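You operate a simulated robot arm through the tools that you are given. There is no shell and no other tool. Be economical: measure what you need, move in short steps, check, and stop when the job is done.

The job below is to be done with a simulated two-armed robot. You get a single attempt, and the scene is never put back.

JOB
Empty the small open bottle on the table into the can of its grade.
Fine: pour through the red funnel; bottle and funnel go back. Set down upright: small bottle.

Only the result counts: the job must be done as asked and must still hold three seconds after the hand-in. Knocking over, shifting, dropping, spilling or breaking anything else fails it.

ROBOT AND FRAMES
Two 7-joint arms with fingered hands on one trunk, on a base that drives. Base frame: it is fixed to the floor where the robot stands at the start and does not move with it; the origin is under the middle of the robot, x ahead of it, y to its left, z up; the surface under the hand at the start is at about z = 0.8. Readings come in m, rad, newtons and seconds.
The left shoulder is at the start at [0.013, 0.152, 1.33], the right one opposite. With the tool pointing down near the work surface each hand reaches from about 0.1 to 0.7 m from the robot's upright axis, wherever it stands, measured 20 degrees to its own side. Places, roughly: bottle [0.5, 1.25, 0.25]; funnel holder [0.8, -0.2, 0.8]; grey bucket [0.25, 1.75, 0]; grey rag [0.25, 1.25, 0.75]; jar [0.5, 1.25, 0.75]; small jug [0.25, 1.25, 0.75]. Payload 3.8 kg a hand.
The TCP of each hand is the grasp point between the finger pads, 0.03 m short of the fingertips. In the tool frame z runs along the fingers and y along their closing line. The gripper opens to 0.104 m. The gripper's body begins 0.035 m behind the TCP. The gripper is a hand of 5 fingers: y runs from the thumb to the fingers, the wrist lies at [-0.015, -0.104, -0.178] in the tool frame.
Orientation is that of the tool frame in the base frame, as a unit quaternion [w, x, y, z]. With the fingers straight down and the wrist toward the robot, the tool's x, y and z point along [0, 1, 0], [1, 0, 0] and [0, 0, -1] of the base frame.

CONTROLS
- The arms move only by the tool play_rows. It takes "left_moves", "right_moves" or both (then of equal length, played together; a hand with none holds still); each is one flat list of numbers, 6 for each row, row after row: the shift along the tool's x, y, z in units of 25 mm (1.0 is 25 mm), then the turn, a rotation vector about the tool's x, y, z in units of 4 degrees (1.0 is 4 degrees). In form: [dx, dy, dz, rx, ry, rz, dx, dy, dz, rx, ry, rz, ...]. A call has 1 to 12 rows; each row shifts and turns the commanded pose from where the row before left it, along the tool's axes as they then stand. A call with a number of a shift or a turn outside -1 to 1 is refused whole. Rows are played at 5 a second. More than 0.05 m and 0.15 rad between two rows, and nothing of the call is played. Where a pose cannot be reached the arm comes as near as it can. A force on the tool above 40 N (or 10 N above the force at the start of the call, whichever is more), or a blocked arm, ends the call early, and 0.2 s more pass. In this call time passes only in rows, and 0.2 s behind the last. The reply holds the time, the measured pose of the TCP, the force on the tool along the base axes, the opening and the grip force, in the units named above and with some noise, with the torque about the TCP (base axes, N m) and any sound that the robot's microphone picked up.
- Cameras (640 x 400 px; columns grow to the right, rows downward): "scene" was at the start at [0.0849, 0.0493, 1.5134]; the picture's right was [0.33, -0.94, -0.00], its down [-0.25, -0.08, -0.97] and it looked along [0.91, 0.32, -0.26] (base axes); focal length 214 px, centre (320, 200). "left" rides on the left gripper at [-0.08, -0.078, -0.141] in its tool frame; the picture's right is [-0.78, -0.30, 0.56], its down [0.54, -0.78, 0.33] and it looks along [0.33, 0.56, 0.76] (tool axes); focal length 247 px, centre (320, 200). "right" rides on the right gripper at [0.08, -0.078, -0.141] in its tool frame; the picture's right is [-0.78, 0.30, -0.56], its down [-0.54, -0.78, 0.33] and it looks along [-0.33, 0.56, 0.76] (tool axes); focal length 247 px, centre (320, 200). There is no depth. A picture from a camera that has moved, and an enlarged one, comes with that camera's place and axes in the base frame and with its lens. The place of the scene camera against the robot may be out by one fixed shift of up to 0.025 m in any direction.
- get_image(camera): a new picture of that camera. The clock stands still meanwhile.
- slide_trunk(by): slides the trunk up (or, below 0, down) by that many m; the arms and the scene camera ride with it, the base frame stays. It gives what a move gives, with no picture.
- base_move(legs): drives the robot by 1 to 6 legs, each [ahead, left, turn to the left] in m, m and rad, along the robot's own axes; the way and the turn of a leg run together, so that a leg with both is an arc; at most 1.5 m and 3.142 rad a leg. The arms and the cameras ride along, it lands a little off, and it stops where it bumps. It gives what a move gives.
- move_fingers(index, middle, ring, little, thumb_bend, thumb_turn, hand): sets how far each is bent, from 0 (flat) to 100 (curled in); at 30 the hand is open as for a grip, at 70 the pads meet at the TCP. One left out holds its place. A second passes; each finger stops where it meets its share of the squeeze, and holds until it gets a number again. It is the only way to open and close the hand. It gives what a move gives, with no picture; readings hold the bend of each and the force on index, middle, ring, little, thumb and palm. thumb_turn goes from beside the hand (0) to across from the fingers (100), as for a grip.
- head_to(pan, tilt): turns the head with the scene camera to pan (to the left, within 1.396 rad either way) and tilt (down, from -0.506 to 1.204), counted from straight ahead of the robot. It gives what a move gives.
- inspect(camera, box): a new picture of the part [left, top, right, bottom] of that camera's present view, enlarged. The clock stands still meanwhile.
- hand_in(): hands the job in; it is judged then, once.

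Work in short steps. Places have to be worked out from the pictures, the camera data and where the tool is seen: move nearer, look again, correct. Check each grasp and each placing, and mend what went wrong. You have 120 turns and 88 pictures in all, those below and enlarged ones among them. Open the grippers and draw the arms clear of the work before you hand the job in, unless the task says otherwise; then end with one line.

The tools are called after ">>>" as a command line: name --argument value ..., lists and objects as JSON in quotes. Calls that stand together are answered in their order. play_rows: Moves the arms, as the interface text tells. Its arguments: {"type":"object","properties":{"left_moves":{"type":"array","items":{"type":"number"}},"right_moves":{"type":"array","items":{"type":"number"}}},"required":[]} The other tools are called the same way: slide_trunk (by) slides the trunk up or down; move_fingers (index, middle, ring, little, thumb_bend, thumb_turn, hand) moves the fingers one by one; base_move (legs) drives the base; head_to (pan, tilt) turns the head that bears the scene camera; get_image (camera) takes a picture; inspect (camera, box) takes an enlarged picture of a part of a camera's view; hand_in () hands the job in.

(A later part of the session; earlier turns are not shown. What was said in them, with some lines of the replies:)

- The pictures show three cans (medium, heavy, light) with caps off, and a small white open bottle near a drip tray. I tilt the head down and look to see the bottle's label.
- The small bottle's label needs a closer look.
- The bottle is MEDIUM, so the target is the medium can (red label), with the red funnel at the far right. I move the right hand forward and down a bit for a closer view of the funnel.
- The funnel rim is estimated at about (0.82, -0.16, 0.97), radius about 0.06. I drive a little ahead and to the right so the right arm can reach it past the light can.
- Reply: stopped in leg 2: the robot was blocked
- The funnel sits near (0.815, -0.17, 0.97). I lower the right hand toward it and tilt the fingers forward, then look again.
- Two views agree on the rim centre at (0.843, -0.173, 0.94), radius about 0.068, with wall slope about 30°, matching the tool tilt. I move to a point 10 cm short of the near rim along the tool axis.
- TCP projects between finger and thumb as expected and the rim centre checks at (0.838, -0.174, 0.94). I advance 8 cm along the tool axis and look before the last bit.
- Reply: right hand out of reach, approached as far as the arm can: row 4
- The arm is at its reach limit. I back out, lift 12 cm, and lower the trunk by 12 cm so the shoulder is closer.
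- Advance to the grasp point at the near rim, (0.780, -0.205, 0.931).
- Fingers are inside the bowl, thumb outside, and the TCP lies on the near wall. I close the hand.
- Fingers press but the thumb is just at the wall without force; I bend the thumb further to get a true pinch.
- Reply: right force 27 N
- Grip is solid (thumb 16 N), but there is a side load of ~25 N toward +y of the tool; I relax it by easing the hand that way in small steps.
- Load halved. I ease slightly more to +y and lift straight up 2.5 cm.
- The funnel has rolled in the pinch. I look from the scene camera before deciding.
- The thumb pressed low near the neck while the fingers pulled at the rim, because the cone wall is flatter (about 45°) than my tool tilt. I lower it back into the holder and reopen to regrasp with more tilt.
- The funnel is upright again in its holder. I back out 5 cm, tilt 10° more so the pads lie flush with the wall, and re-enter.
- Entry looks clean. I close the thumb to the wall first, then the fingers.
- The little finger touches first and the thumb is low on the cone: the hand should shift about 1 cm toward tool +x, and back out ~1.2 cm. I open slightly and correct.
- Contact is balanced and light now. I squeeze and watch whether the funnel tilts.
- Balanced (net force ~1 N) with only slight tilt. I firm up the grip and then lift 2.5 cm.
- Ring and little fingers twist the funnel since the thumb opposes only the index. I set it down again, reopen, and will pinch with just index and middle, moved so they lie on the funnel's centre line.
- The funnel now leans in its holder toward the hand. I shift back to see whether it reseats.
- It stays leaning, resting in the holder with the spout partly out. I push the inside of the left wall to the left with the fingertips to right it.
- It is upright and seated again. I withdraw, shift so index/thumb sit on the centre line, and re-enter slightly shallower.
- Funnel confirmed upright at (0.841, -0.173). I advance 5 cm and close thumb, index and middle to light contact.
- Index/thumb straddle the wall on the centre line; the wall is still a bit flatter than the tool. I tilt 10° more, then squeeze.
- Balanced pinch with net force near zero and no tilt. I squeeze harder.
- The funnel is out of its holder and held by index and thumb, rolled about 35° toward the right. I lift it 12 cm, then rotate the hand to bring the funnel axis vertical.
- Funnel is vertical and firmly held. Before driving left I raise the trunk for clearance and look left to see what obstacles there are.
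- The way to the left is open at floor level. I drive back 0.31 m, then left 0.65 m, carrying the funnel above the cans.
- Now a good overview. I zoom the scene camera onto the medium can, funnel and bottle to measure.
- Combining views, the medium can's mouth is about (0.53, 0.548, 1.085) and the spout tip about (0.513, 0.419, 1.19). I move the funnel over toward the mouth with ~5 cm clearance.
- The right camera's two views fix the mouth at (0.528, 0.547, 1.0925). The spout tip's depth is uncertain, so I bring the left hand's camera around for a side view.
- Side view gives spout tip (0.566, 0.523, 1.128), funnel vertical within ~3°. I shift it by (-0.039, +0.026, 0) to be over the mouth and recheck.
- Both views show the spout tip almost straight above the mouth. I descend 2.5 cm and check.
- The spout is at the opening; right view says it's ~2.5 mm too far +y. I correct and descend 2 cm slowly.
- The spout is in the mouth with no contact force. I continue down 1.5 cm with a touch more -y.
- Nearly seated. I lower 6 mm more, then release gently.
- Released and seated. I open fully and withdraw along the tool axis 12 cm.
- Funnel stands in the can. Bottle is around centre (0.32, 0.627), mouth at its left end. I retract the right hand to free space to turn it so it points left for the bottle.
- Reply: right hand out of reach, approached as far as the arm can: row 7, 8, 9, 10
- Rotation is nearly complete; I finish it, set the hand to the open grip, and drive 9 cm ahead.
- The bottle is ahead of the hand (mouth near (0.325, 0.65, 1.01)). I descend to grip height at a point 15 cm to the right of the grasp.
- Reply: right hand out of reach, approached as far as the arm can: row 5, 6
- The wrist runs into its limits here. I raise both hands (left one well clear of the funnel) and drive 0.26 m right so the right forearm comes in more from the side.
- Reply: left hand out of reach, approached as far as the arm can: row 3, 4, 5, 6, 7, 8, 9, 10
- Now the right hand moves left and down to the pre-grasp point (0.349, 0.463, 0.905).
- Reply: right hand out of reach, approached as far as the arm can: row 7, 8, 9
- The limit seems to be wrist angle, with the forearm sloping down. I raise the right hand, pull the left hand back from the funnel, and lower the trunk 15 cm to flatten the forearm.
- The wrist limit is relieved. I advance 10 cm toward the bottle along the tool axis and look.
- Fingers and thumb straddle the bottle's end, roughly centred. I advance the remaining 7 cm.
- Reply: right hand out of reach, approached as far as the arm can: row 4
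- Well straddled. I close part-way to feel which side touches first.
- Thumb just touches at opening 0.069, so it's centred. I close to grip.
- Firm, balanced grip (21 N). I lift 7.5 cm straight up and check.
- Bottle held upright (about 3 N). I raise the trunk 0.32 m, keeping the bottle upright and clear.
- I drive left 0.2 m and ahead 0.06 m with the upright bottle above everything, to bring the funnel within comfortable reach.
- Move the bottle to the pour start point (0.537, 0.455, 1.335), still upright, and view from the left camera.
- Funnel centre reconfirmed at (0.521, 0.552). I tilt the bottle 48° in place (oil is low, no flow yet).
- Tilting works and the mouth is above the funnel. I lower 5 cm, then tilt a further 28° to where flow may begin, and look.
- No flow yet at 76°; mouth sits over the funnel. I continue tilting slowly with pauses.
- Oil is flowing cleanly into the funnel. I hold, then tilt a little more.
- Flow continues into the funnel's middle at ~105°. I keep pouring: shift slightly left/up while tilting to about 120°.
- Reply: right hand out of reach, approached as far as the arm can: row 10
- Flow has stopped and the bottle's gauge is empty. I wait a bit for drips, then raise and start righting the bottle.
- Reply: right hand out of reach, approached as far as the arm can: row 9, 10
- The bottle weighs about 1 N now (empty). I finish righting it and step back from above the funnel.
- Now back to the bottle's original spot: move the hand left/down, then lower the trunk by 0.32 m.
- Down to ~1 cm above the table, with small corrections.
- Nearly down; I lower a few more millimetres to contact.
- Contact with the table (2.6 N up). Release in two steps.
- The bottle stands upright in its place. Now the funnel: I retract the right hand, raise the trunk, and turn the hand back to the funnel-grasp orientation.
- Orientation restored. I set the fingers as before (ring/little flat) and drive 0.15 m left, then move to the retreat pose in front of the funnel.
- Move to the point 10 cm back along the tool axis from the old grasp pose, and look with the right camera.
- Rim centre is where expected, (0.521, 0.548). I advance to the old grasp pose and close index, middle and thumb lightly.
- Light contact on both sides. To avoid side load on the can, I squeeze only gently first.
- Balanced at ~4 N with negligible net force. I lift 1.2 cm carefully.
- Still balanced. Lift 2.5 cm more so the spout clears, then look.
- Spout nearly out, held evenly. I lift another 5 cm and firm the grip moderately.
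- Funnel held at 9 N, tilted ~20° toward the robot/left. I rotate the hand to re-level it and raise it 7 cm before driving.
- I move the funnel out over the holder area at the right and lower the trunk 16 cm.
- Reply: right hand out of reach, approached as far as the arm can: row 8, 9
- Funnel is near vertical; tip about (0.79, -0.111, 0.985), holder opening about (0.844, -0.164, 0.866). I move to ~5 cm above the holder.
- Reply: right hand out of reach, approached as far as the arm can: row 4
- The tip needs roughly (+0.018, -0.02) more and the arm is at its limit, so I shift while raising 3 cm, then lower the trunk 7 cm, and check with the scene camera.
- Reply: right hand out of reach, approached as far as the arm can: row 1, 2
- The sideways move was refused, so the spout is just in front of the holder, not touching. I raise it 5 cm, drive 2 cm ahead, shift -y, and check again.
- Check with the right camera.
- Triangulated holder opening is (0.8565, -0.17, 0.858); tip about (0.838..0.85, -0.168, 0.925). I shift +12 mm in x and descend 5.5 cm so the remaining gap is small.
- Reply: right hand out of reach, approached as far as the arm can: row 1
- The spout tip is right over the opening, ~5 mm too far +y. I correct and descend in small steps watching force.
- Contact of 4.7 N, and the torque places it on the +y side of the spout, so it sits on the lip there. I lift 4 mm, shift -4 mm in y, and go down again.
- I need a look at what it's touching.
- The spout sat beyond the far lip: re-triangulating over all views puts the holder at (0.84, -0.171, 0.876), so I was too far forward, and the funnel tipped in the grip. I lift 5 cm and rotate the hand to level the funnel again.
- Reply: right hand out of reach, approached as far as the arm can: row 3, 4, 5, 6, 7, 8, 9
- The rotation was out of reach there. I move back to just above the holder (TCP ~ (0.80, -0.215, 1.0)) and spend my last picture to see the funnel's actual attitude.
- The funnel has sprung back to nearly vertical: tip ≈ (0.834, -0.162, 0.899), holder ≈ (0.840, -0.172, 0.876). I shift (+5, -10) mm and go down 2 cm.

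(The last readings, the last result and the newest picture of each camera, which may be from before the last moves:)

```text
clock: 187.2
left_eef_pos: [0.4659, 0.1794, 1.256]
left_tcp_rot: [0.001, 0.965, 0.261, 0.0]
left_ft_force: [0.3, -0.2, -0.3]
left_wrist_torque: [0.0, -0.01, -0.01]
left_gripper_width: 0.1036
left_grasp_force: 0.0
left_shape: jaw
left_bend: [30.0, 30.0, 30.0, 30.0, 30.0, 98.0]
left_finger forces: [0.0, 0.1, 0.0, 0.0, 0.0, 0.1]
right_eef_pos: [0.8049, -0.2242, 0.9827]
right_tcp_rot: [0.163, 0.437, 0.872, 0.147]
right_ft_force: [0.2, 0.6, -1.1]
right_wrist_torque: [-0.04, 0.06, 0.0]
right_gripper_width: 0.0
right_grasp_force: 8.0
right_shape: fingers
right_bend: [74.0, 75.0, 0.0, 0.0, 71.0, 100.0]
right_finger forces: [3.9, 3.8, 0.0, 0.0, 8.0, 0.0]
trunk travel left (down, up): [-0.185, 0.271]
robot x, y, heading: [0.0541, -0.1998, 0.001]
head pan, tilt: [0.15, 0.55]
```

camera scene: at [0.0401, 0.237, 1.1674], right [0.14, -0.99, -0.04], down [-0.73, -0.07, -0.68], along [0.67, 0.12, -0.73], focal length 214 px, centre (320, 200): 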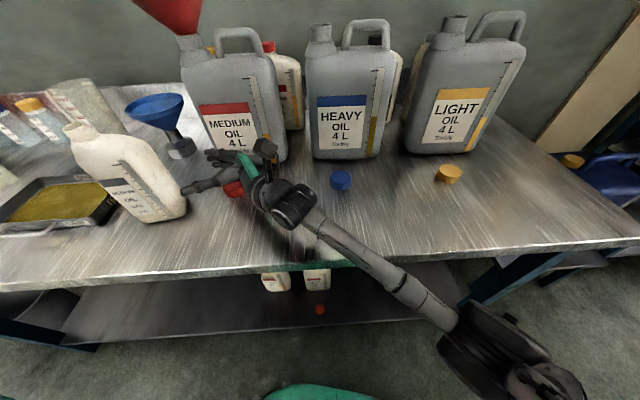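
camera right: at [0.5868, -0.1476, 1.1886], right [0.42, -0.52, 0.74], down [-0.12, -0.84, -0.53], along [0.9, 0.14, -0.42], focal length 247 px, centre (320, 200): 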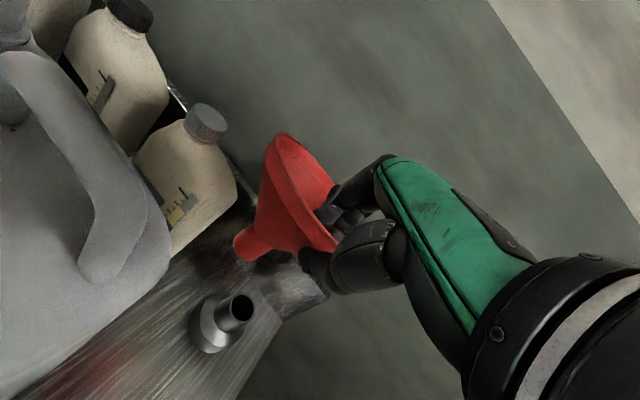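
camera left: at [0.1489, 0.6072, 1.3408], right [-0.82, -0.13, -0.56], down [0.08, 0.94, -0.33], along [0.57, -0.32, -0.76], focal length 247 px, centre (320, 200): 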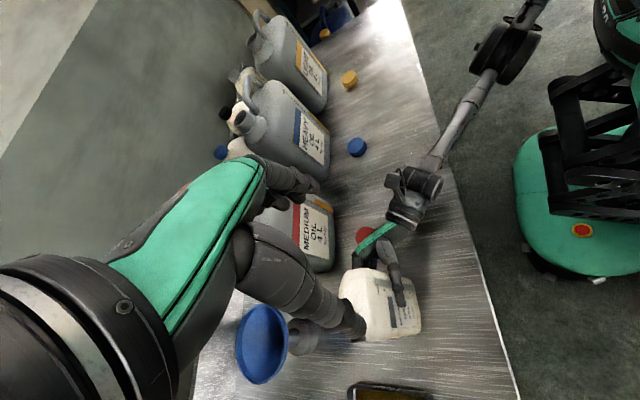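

No contact. Descend 9 mm more in small steps.

>>> play_rows --right_moves '[0.019, -0.048, 0.108, 0, 0, 0, 0.019, -0.048, 0.108, 0, 0, 0, 0.019, -0.048, 0.108, 0, 0, 0]'

```text
clock: 188.0
left_eef_pos: [0.4649, 0.1815, 1.255]
left_tcp_rot: [0.001, 0.965, 0.26, 0.001]
left_ft_force: [0.4, -0.2, 0.7]
left_wrist_torque: [0.03, -0.02, 0.0]
left_gripper_width: 0.1038
left_grasp_force: 0.1
left_shape: jaw
left_bend: [30.0, 30.0, 30.0, 30.0, 30.0, 98.0]
left_finger forces: [0.0, 0.0, 0.0, 0.1, 0.0, 0.0]
right_eef_pos: [0.8049, -0.2237, 0.9733]
right_tcp_rot: [0.163, 0.436, 0.873, 0.147]
right_ft_force: [-0.1, 0.0, -0.3]
right_wrist_torque: [0.0, 0.01, 0.03]
right_gripper_width: 0.0001
right_grasp_force: 7.5
right_shape: fingers
right_bend: [74.0, 75.0, 0.0, 0.0, 71.0, 100.0]
right_finger forces: [4.2, 3.6, 0.1, 0.0, 7.7, 0.1]
trunk travel left (down, up): [-0.185, 0.271]
robot x, y, heading: [0.0529, -0.1974, 0.0]
head pan, tilt: [0.15, 0.55]
```

Still free. Another 6 mm.

>>> play_rows --right_moves '[0.019, -0.048, 0.108, 0, 0, 0, 0.019, -0.048, 0.108, 0, 0, 0]'

```text
clock: 188.6
left_eef_pos: [0.4649, 0.1787, 1.2559]
left_tcp_rot: [0.001, 0.965, 0.261, 0.001]
left_ft_force: [-1.0, -0.5, -0.6]
left_wrist_torque: [0.03, -0.02, 0.0]
left_gripper_width: 0.1036
left_grasp_force: 0.0
left_shape: jaw
left_bend: [30.0, 30.0, 30.0, 30.0, 30.0, 98.0]
left_finger forces: [0.0, 0.0, 0.1, 0.0, 0.0, 0.0]
right_eef_pos: [0.8068, -0.2235, 0.9675]
right_tcp_rot: [0.162, 0.437, 0.873, 0.147]
right_ft_force: [-0.2, 0.1, -0.6]
right_wrist_torque: [0.05, 0.03, 0.01]
right_gripper_width: 0.0002
right_grasp_force: 7.7
right_shape: fingers
right_bend: [74.0, 75.0, 0.0, 0.0, 71.0, 100.0]
right_finger forces: [4.3, 3.7, 0.0, 0.0, 7.9, 0.0]
trunk travel left (down, up): [-0.185, 0.271]
robot x, y, heading: [0.0537, -0.1968, 0.006]
head pan, tilt: [0.15, 0.55]
```

Continue 6 mm.

>>> play_rows --right_moves '[0.019, -0.048, 0.108, 0, 0, 0, 0.019, -0.048, 0.108, 0, 0, 0]'

```text
clock: 189.2
left_eef_pos: [0.4652, 0.1798, 1.2564]
left_tcp_rot: [0.001, 0.965, 0.261, 0.002]
left_ft_force: [-1.1, -0.2, -0.7]
left_wrist_torque: [0.02, 0.03, 0.01]
left_gripper_width: 0.1038
left_grasp_force: 0.0
left_shape: jaw
left_bend: [30.0, 30.0, 30.0, 30.0, 30.0, 98.0]
left_finger forces: [0.0, 0.0, 0.0, 0.0, 0.0, 0.0]
right_eef_pos: [0.8051, -0.2252, 0.962]
right_tcp_rot: [0.162, 0.436, 0.873, 0.146]
right_ft_force: [0.0, 1.0, 0.1]
right_wrist_torque: [-0.01, 0.04, 0.03]
right_gripper_width: 0.0
right_grasp_force: 8.4
right_shape: fingers
right_bend: [74.0, 75.0, 0.0, 0.0, 71.0, 100.0]
right_finger forces: [4.4, 3.6, 0.1, 0.0, 7.9, 0.1]
trunk travel left (down, up): [-0.185, 0.271]
robot x, y, heading: [0.0503, -0.195, -0.002]
head pan, tilt: [0.15, 0.55]
```

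No contact at a height where it previously struck the lip, so it is likely entering. Continue 6 mm.

>>> play_rows --right_moves '[0.019, -0.048, 0.108, 0, 0, 0, 0.019, -0.048, 0.108, 0, 0, 0]'

```text
clock: 189.8
left_eef_pos: [0.4644, 0.1791, 1.2556]
left_tcp_rot: [0.001, 0.965, 0.261, 0.001]
left_ft_force: [0.5, 0.4, 0.0]
left_wrist_torque: [0.01, -0.02, 0.03]
left_gripper_width: 0.1039
left_grasp_force: 0.1
left_shape: jaw
left_bend: [30.0, 30.0, 30.0, 30.0, 30.0, 98.0]
left_finger forces: [0.0, 0.0, 0.1, 0.0, 0.0, 0.0]
right_eef_pos: [0.8049, -0.223, 0.9553]
right_tcp_rot: [0.162, 0.436, 0.873, 0.147]
right_ft_force: [0.6, -0.1, -0.3]
right_wrist_torque: [0.0, 0.0, 0.0]
right_gripper_width: 0.0
right_grasp_force: 8.4
right_shape: fingers
right_bend: [74.0, 75.0, 0.0, 0.0, 71.0, 100.0]
right_finger forces: [4.4, 3.6, 0.0, 0.0, 7.9, 0.1]
trunk travel left (down, up): [-0.185, 0.271]
robot x, y, heading: [0.0531, -0.1979, 0.001]
head pan, tilt: [0.15, 0.55]
```

Still free at 0.955; expected seating height is ~0.948. Lower 5 mm more.

>>> play_rows --right_moves '[0.016, -0.04, 0.09, 0, 0, 0, 0.016, -0.04, 0.09, 0, 0, 0]'

```text
clock: 190.4
left_eef_pos: [0.4654, 0.1789, 1.2554]
left_tcp_rot: [0.002, 0.965, 0.261, 0.001]
left_ft_force: [0.1, 0.2, 0.0]
left_wrist_torque: [0.01, -0.01, 0.04]
left_gripper_width: 0.1037
left_grasp_force: 0.1
left_shape: jaw
left_bend: [30.0, 30.0, 30.0, 30.0, 30.0, 98.0]
left_finger forces: [0.0, 0.0, 0.0, 0.1, 0.0, 0.0]
right_eef_pos: [0.8048, -0.2258, 0.9517]
right_tcp_rot: [0.162, 0.436, 0.873, 0.147]
right_ft_force: [0.1, 0.3, -0.7]
right_wrist_torque: [0.0, 0.03, -0.01]
right_gripper_width: 0.0
right_grasp_force: 8.5
right_shape: fingers
right_bend: [74.0, 75.0, 0.0, 0.0, 71.0, 100.0]
right_finger forces: [4.2, 4.0, 0.0, 0.1, 8.2, 0.0]
trunk travel left (down, up): [-0.185, 0.271]
robot x, y, heading: [0.0506, -0.1965, 0.001]
head pan, tilt: [0.15, 0.55]
```

Wiggle test: move +6 mm in y to see whether the spout is captive in the holder.

>>> play_rows --right_moves '[0.195, 0.138, 0.027, 0, 0, 0]'

>>> play_rows --right_moves '[-0.195, -0.138, -0.027, 0, 0, 0, -0.195, -0.138, -0.027, 0, 0, 0]'

```text
clock: 190.8
left_eef_pos: [0.4652, 0.1796, 1.2552]
left_tcp_rot: [0.002, 0.965, 0.261, 0.001]
left_ft_force: [-0.2, -0.3, 0.1]
left_wrist_torque: [-0.01, 0.03, 0.01]
left_gripper_width: 0.104
left_grasp_force: 0.0
left_shape: jaw
left_bend: [30.0, 30.0, 30.0, 30.0, 30.0, 98.0]
left_finger forces: [0.1, 0.1, 0.0, 0.0, 0.0, 0.0]
right_eef_pos: [0.8047, -0.2173, 0.9497]
right_tcp_rot: [0.162, 0.436, 0.873, 0.147]
right_ft_force: [-1.4, -0.2, -0.2]
right_wrist_torque: [-0.07, 0.05, -0.01]
right_gripper_width: 0.0003
right_grasp_force: 7.8
right_shape: fingers
right_bend: [74.0, 76.0, 0.0, 0.0, 71.0, 100.0]
right_finger forces: [3.8, 4.2, 0.0, 0.1, 8.5, 0.1]
trunk travel left (down, up): [-0.185, 0.271]
robot x, y, heading: [0.0484, -0.1953, 0.008]
head pan, tilt: [0.15, 0.55]
```

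```text
clock: 191.4
left_eef_pos: [0.465, 0.1792, 1.2565]
left_tcp_rot: [0.001, 0.965, 0.261, 0.001]
left_ft_force: [-0.4, -0.7, -0.1]
left_wrist_torque: [-0.02, 0.0, 0.0]
left_gripper_width: 0.1041
left_grasp_force: 0.1
left_shape: jaw
left_bend: [30.0, 30.0, 30.0, 30.0, 30.0, 98.0]
left_finger forces: [0.0, 0.1, 0.0, 0.0, 0.0, 0.0]
right_eef_pos: [0.8062, -0.2308, 0.9506]
right_tcp_rot: [0.162, 0.436, 0.873, 0.147]
right_ft_force: [-0.2, 1.3, 0.1]
right_wrist_torque: [0.06, 0.0, 0.01]
right_gripper_width: 0.0
right_grasp_force: 8.1
right_shape: fingers
right_bend: [74.0, 75.0, 0.0, 0.0, 71.0, 100.0]
right_finger forces: [4.8, 3.3, 0.0, 0.0, 7.9, 0.1]
trunk travel left (down, up): [-0.185, 0.271]
robot x, y, heading: [0.049, -0.1961, -0.0]
head pan, tilt: [0.15, 0.55]
```

Reactions oppose motion in both directions, so the spout is captive in the holder. I re-centre and lower until it seats.

>>> play_rows --right_moves '[0.195, 0.138, 0.027, 0, 0, 0, 0.016, -0.04, 0.09, 0, 0, 0, 0.016, -0.04, 0.09, 0, 0, 0]'

```text
clock: 192.2
left_eef_pos: [0.4644, 0.179, 1.2561]
left_tcp_rot: [0.002, 0.966, 0.26, 0.002]
left_ft_force: [-0.1, 0.4, 0.4]
left_wrist_torque: [-0.02, 0.0, -0.04]
left_gripper_width: 0.104
left_grasp_force: 0.1
left_shape: jaw
left_bend: [30.0, 30.0, 30.0, 30.0, 30.0, 98.0]
left_finger forces: [0.0, 0.0, 0.0, 0.0, 0.0, 0.0]
right_eef_pos: [0.804, -0.2257, 0.947]
right_tcp_rot: [0.162, 0.437, 0.872, 0.147]
right_ft_force: [-1.7, -1.7, 2.5]
right_wrist_torque: [-0.05, 0.0, 0.04]
right_gripper_width: 0.0
right_grasp_force: 9.0
right_shape: fingers
right_bend: [74.0, 76.0, 0.0, 0.0, 71.0, 100.0]
right_finger forces: [4.0, 5.4, 0.0, 0.0, 9.3, 0.0]
trunk travel left (down, up): [-0.185, 0.271]
robot x, y, heading: [0.0504, -0.1977, 0.002]
head pan, tilt: [0.15, 0.55]
```

Fz 2.5 N at z 0.947, exactly the seating height. I release gently in two steps, then withdraw along the tool axis.

>>> move_fingers --hand "right" --index 68 --middle 68 --thumb_bend 66

>>> move_fingers --hand "right" --index 40 --middle 40 --thumb_bend 20

>>> play_rows --right_moves '[0, 0, -0.3, 0, 0, 0, 0, 0, -0.6, 0, 0, 0, 0, 0, -1, 0, 0, 0, 0, 0, -1, 0, 0, 0, 0, 0, -1, 0, 0, 0]'

```text
clock: 193.2
left_eef_pos: [0.4646, 0.179, 1.2554]
left_tcp_rot: [0.001, 0.966, 0.26, 0.002]
left_ft_force: [-0.1, 0.5, -0.4]
left_wrist_torque: [0.01, 0.02, 0.0]
left_gripper_width: 0.1039
left_grasp_force: 0.0
left_shape: jaw
left_bend: [30.0, 30.0, 30.0, 30.0, 30.0, 98.0]
left_finger forces: [0.0, 0.0, 0.0, 0.1, 0.0, 0.1]
right_eef_pos: [0.8049, -0.2239, 0.9447]
right_tcp_rot: [0.162, 0.436, 0.873, 0.148]
right_ft_force: [-1.0, 0.3, 0.4]
right_wrist_torque: [-0.01, 0.01, 0.02]
right_gripper_width: 0.0083
right_grasp_force: 0.1
right_shape: fingers
right_bend: [68.0, 68.0, 0.0, 0.0, 66.0, 100.0]
right_finger forces: [0.0, 0.1, 0.1, 0.1, 0.0, 0.0]
trunk travel left (down, up): [-0.185, 0.271]
robot x, y, heading: [0.0522, -0.1981, -0.004]
head pan, tilt: [0.15, 0.55]
```

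```text
clock: 194.2
left_eef_pos: [0.4645, 0.1796, 1.2567]
left_tcp_rot: [0.001, 0.965, 0.261, 0.002]
left_ft_force: [-0.1, -0.5, -0.2]
left_wrist_torque: [-0.03, -0.03, 0.02]
left_gripper_width: 0.1037
left_grasp_force: 0.1
left_shape: jaw
left_bend: [30.0, 30.0, 30.0, 30.0, 30.0, 98.0]
left_finger forces: [0.0, 0.0, 0.0, 0.1, 0.0, 0.1]
right_eef_pos: [0.8054, -0.2244, 0.9445]
right_tcp_rot: [0.162, 0.436, 0.873, 0.146]
right_ft_force: [0.1, 0.2, -1.3]
right_wrist_torque: [0.04, -0.01, -0.02]
right_gripper_width: 0.0986
right_grasp_force: 0.0
right_shape: fingers
right_bend: [40.0, 40.0, 0.0, 0.0, 20.0, 97.0]
right_finger forces: [0.1, 0.0, 0.1, 0.0, 0.1, 0.1]
trunk travel left (down, up): [-0.185, 0.271]
robot x, y, heading: [0.0533, -0.1955, 0.005]
head pan, tilt: [0.15, 0.55]
```

```text
clock: 195.4
left_eef_pos: [0.464, 0.1787, 1.2565]
left_tcp_rot: [0.002, 0.965, 0.261, 0.001]
left_ft_force: [-0.3, -0.1, 0.5]
left_wrist_torque: [0.01, -0.04, -0.01]
left_gripper_width: 0.1039
left_grasp_force: 0.1
left_shape: jaw
left_bend: [30.0, 30.0, 30.0, 30.0, 30.0, 98.0]
left_finger forces: [0.0, 0.0, 0.0, 0.0, 0.0, 0.0]
right_eef_pos: [0.7641, -0.2367, 1.0349]
right_tcp_rot: [0.162, 0.436, 0.873, 0.147]
right_ft_force: [0.0, 0.6, -0.3]
right_wrist_torque: [0.0, 0.0, -0.02]
right_gripper_width: 0.0985
right_grasp_force: 0.1
right_shape: fingers
right_bend: [40.0, 40.0, 0.0, 0.0, 20.0, 97.0]
right_finger forces: [0.0, 0.1, 0.1, 0.1, 0.0, 0.0]
trunk travel left (down, up): [-0.185, 0.271]
robot x, y, heading: [0.0548, -0.1964, 0.005]
head pan, tilt: [0.15, 0.55]
```

No snag, no sound of anything falling. I draw the arm further clear, open the hand, and try for one more look if any picture remains.

>>> play_rows --right_moves '[0, 0, -1, 0, 0, 0, 0, 0, -1, 0, 0, 0, 0, 0, -1, 0, 0, 0, 0, 0, -1, 0, 0, 0]'

>>> move_fingers --hand "right" --index 30 --middle 30 --ring 30 --little 30 --thumb_bend 30

>>> get_image --camera "scene"

```text
clock: 196.4
left_eef_pos: [0.4648, 0.1794, 1.2573]
left_tcp_rot: [0.002, 0.965, 0.261, 0.001]
left_ft_force: [-0.2, 0.8, 0.7]
left_wrist_torque: [-0.01, -0.01, -0.03]
left_gripper_width: 0.1041
left_grasp_force: 0.1
left_shape: jaw
left_bend: [30.0, 30.0, 30.0, 30.0, 30.0, 98.0]
left_finger forces: [0.1, 0.1, 0.0, 0.0, 0.0, 0.0]
right_eef_pos: [0.7234, -0.2507, 1.1247]
right_tcp_rot: [0.161, 0.437, 0.873, 0.147]
right_ft_force: [-1.6, 0.2, 0.3]
right_wrist_torque: [0.0, -0.02, 0.01]
right_gripper_width: 0.0983
right_grasp_force: 0.0
right_shape: fingers
right_bend: [40.0, 40.0, 0.0, 0.0, 20.0, 97.0]
right_finger forces: [0.0, 0.1, 0.1, 0.0, 0.0, 0.0]
trunk travel left (down, up): [-0.185, 0.271]
robot x, y, heading: [0.0512, -0.1946, 0.006]
head pan, tilt: [0.15, 0.55]
```

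```text
clock: 197.4
left_eef_pos: [0.4647, 0.1791, 1.2567]
left_tcp_rot: [0.001, 0.965, 0.261, 0.001]
left_ft_force: [-0.1, -0.7, 0.7]
left_wrist_torque: [0.0, 0.03, -0.04]
left_gripper_width: 0.1039
left_grasp_force: 0.0
left_shape: jaw
left_bend: [30.0, 30.0, 30.0, 30.0, 30.0, 98.0]
left_finger forces: [0.0, 0.1, 0.1, 0.0, 0.0, 0.1]
right_eef_pos: [0.7231, -0.2504, 1.1249]
right_tcp_rot: [0.161, 0.436, 0.873, 0.147]
right_ft_force: [0.4, 0.4, -0.2]
right_wrist_torque: [-0.06, 0.01, -0.01]
right_gripper_width: 0.1034
right_grasp_force: 0.0
right_shape: fingers
right_bend: [30.0, 30.0, 30.0, 30.0, 30.0, 97.0]
right_finger forces: [0.0, 0.0, 0.1, 0.1, 0.0, 0.1]
trunk travel left (down, up): [-0.185, 0.271]
robot x, y, heading: [0.0516, -0.1953, 0.001]
head pan, tilt: [0.15, 0.55]
```

```text
refused: no pictures are left
```

The arms are clear and both hands are open. No pictures are left, and nothing in the readings suggests a fault, so I hand in.

>>> hand_in

```text
The job is handed in.
```

The small MEDIUM bottle was emptied through the red funnel into the medium can and stands upright in its place; the funnel is back in its holder, judged from force readings and a wiggle test because I had no pictures left to look.
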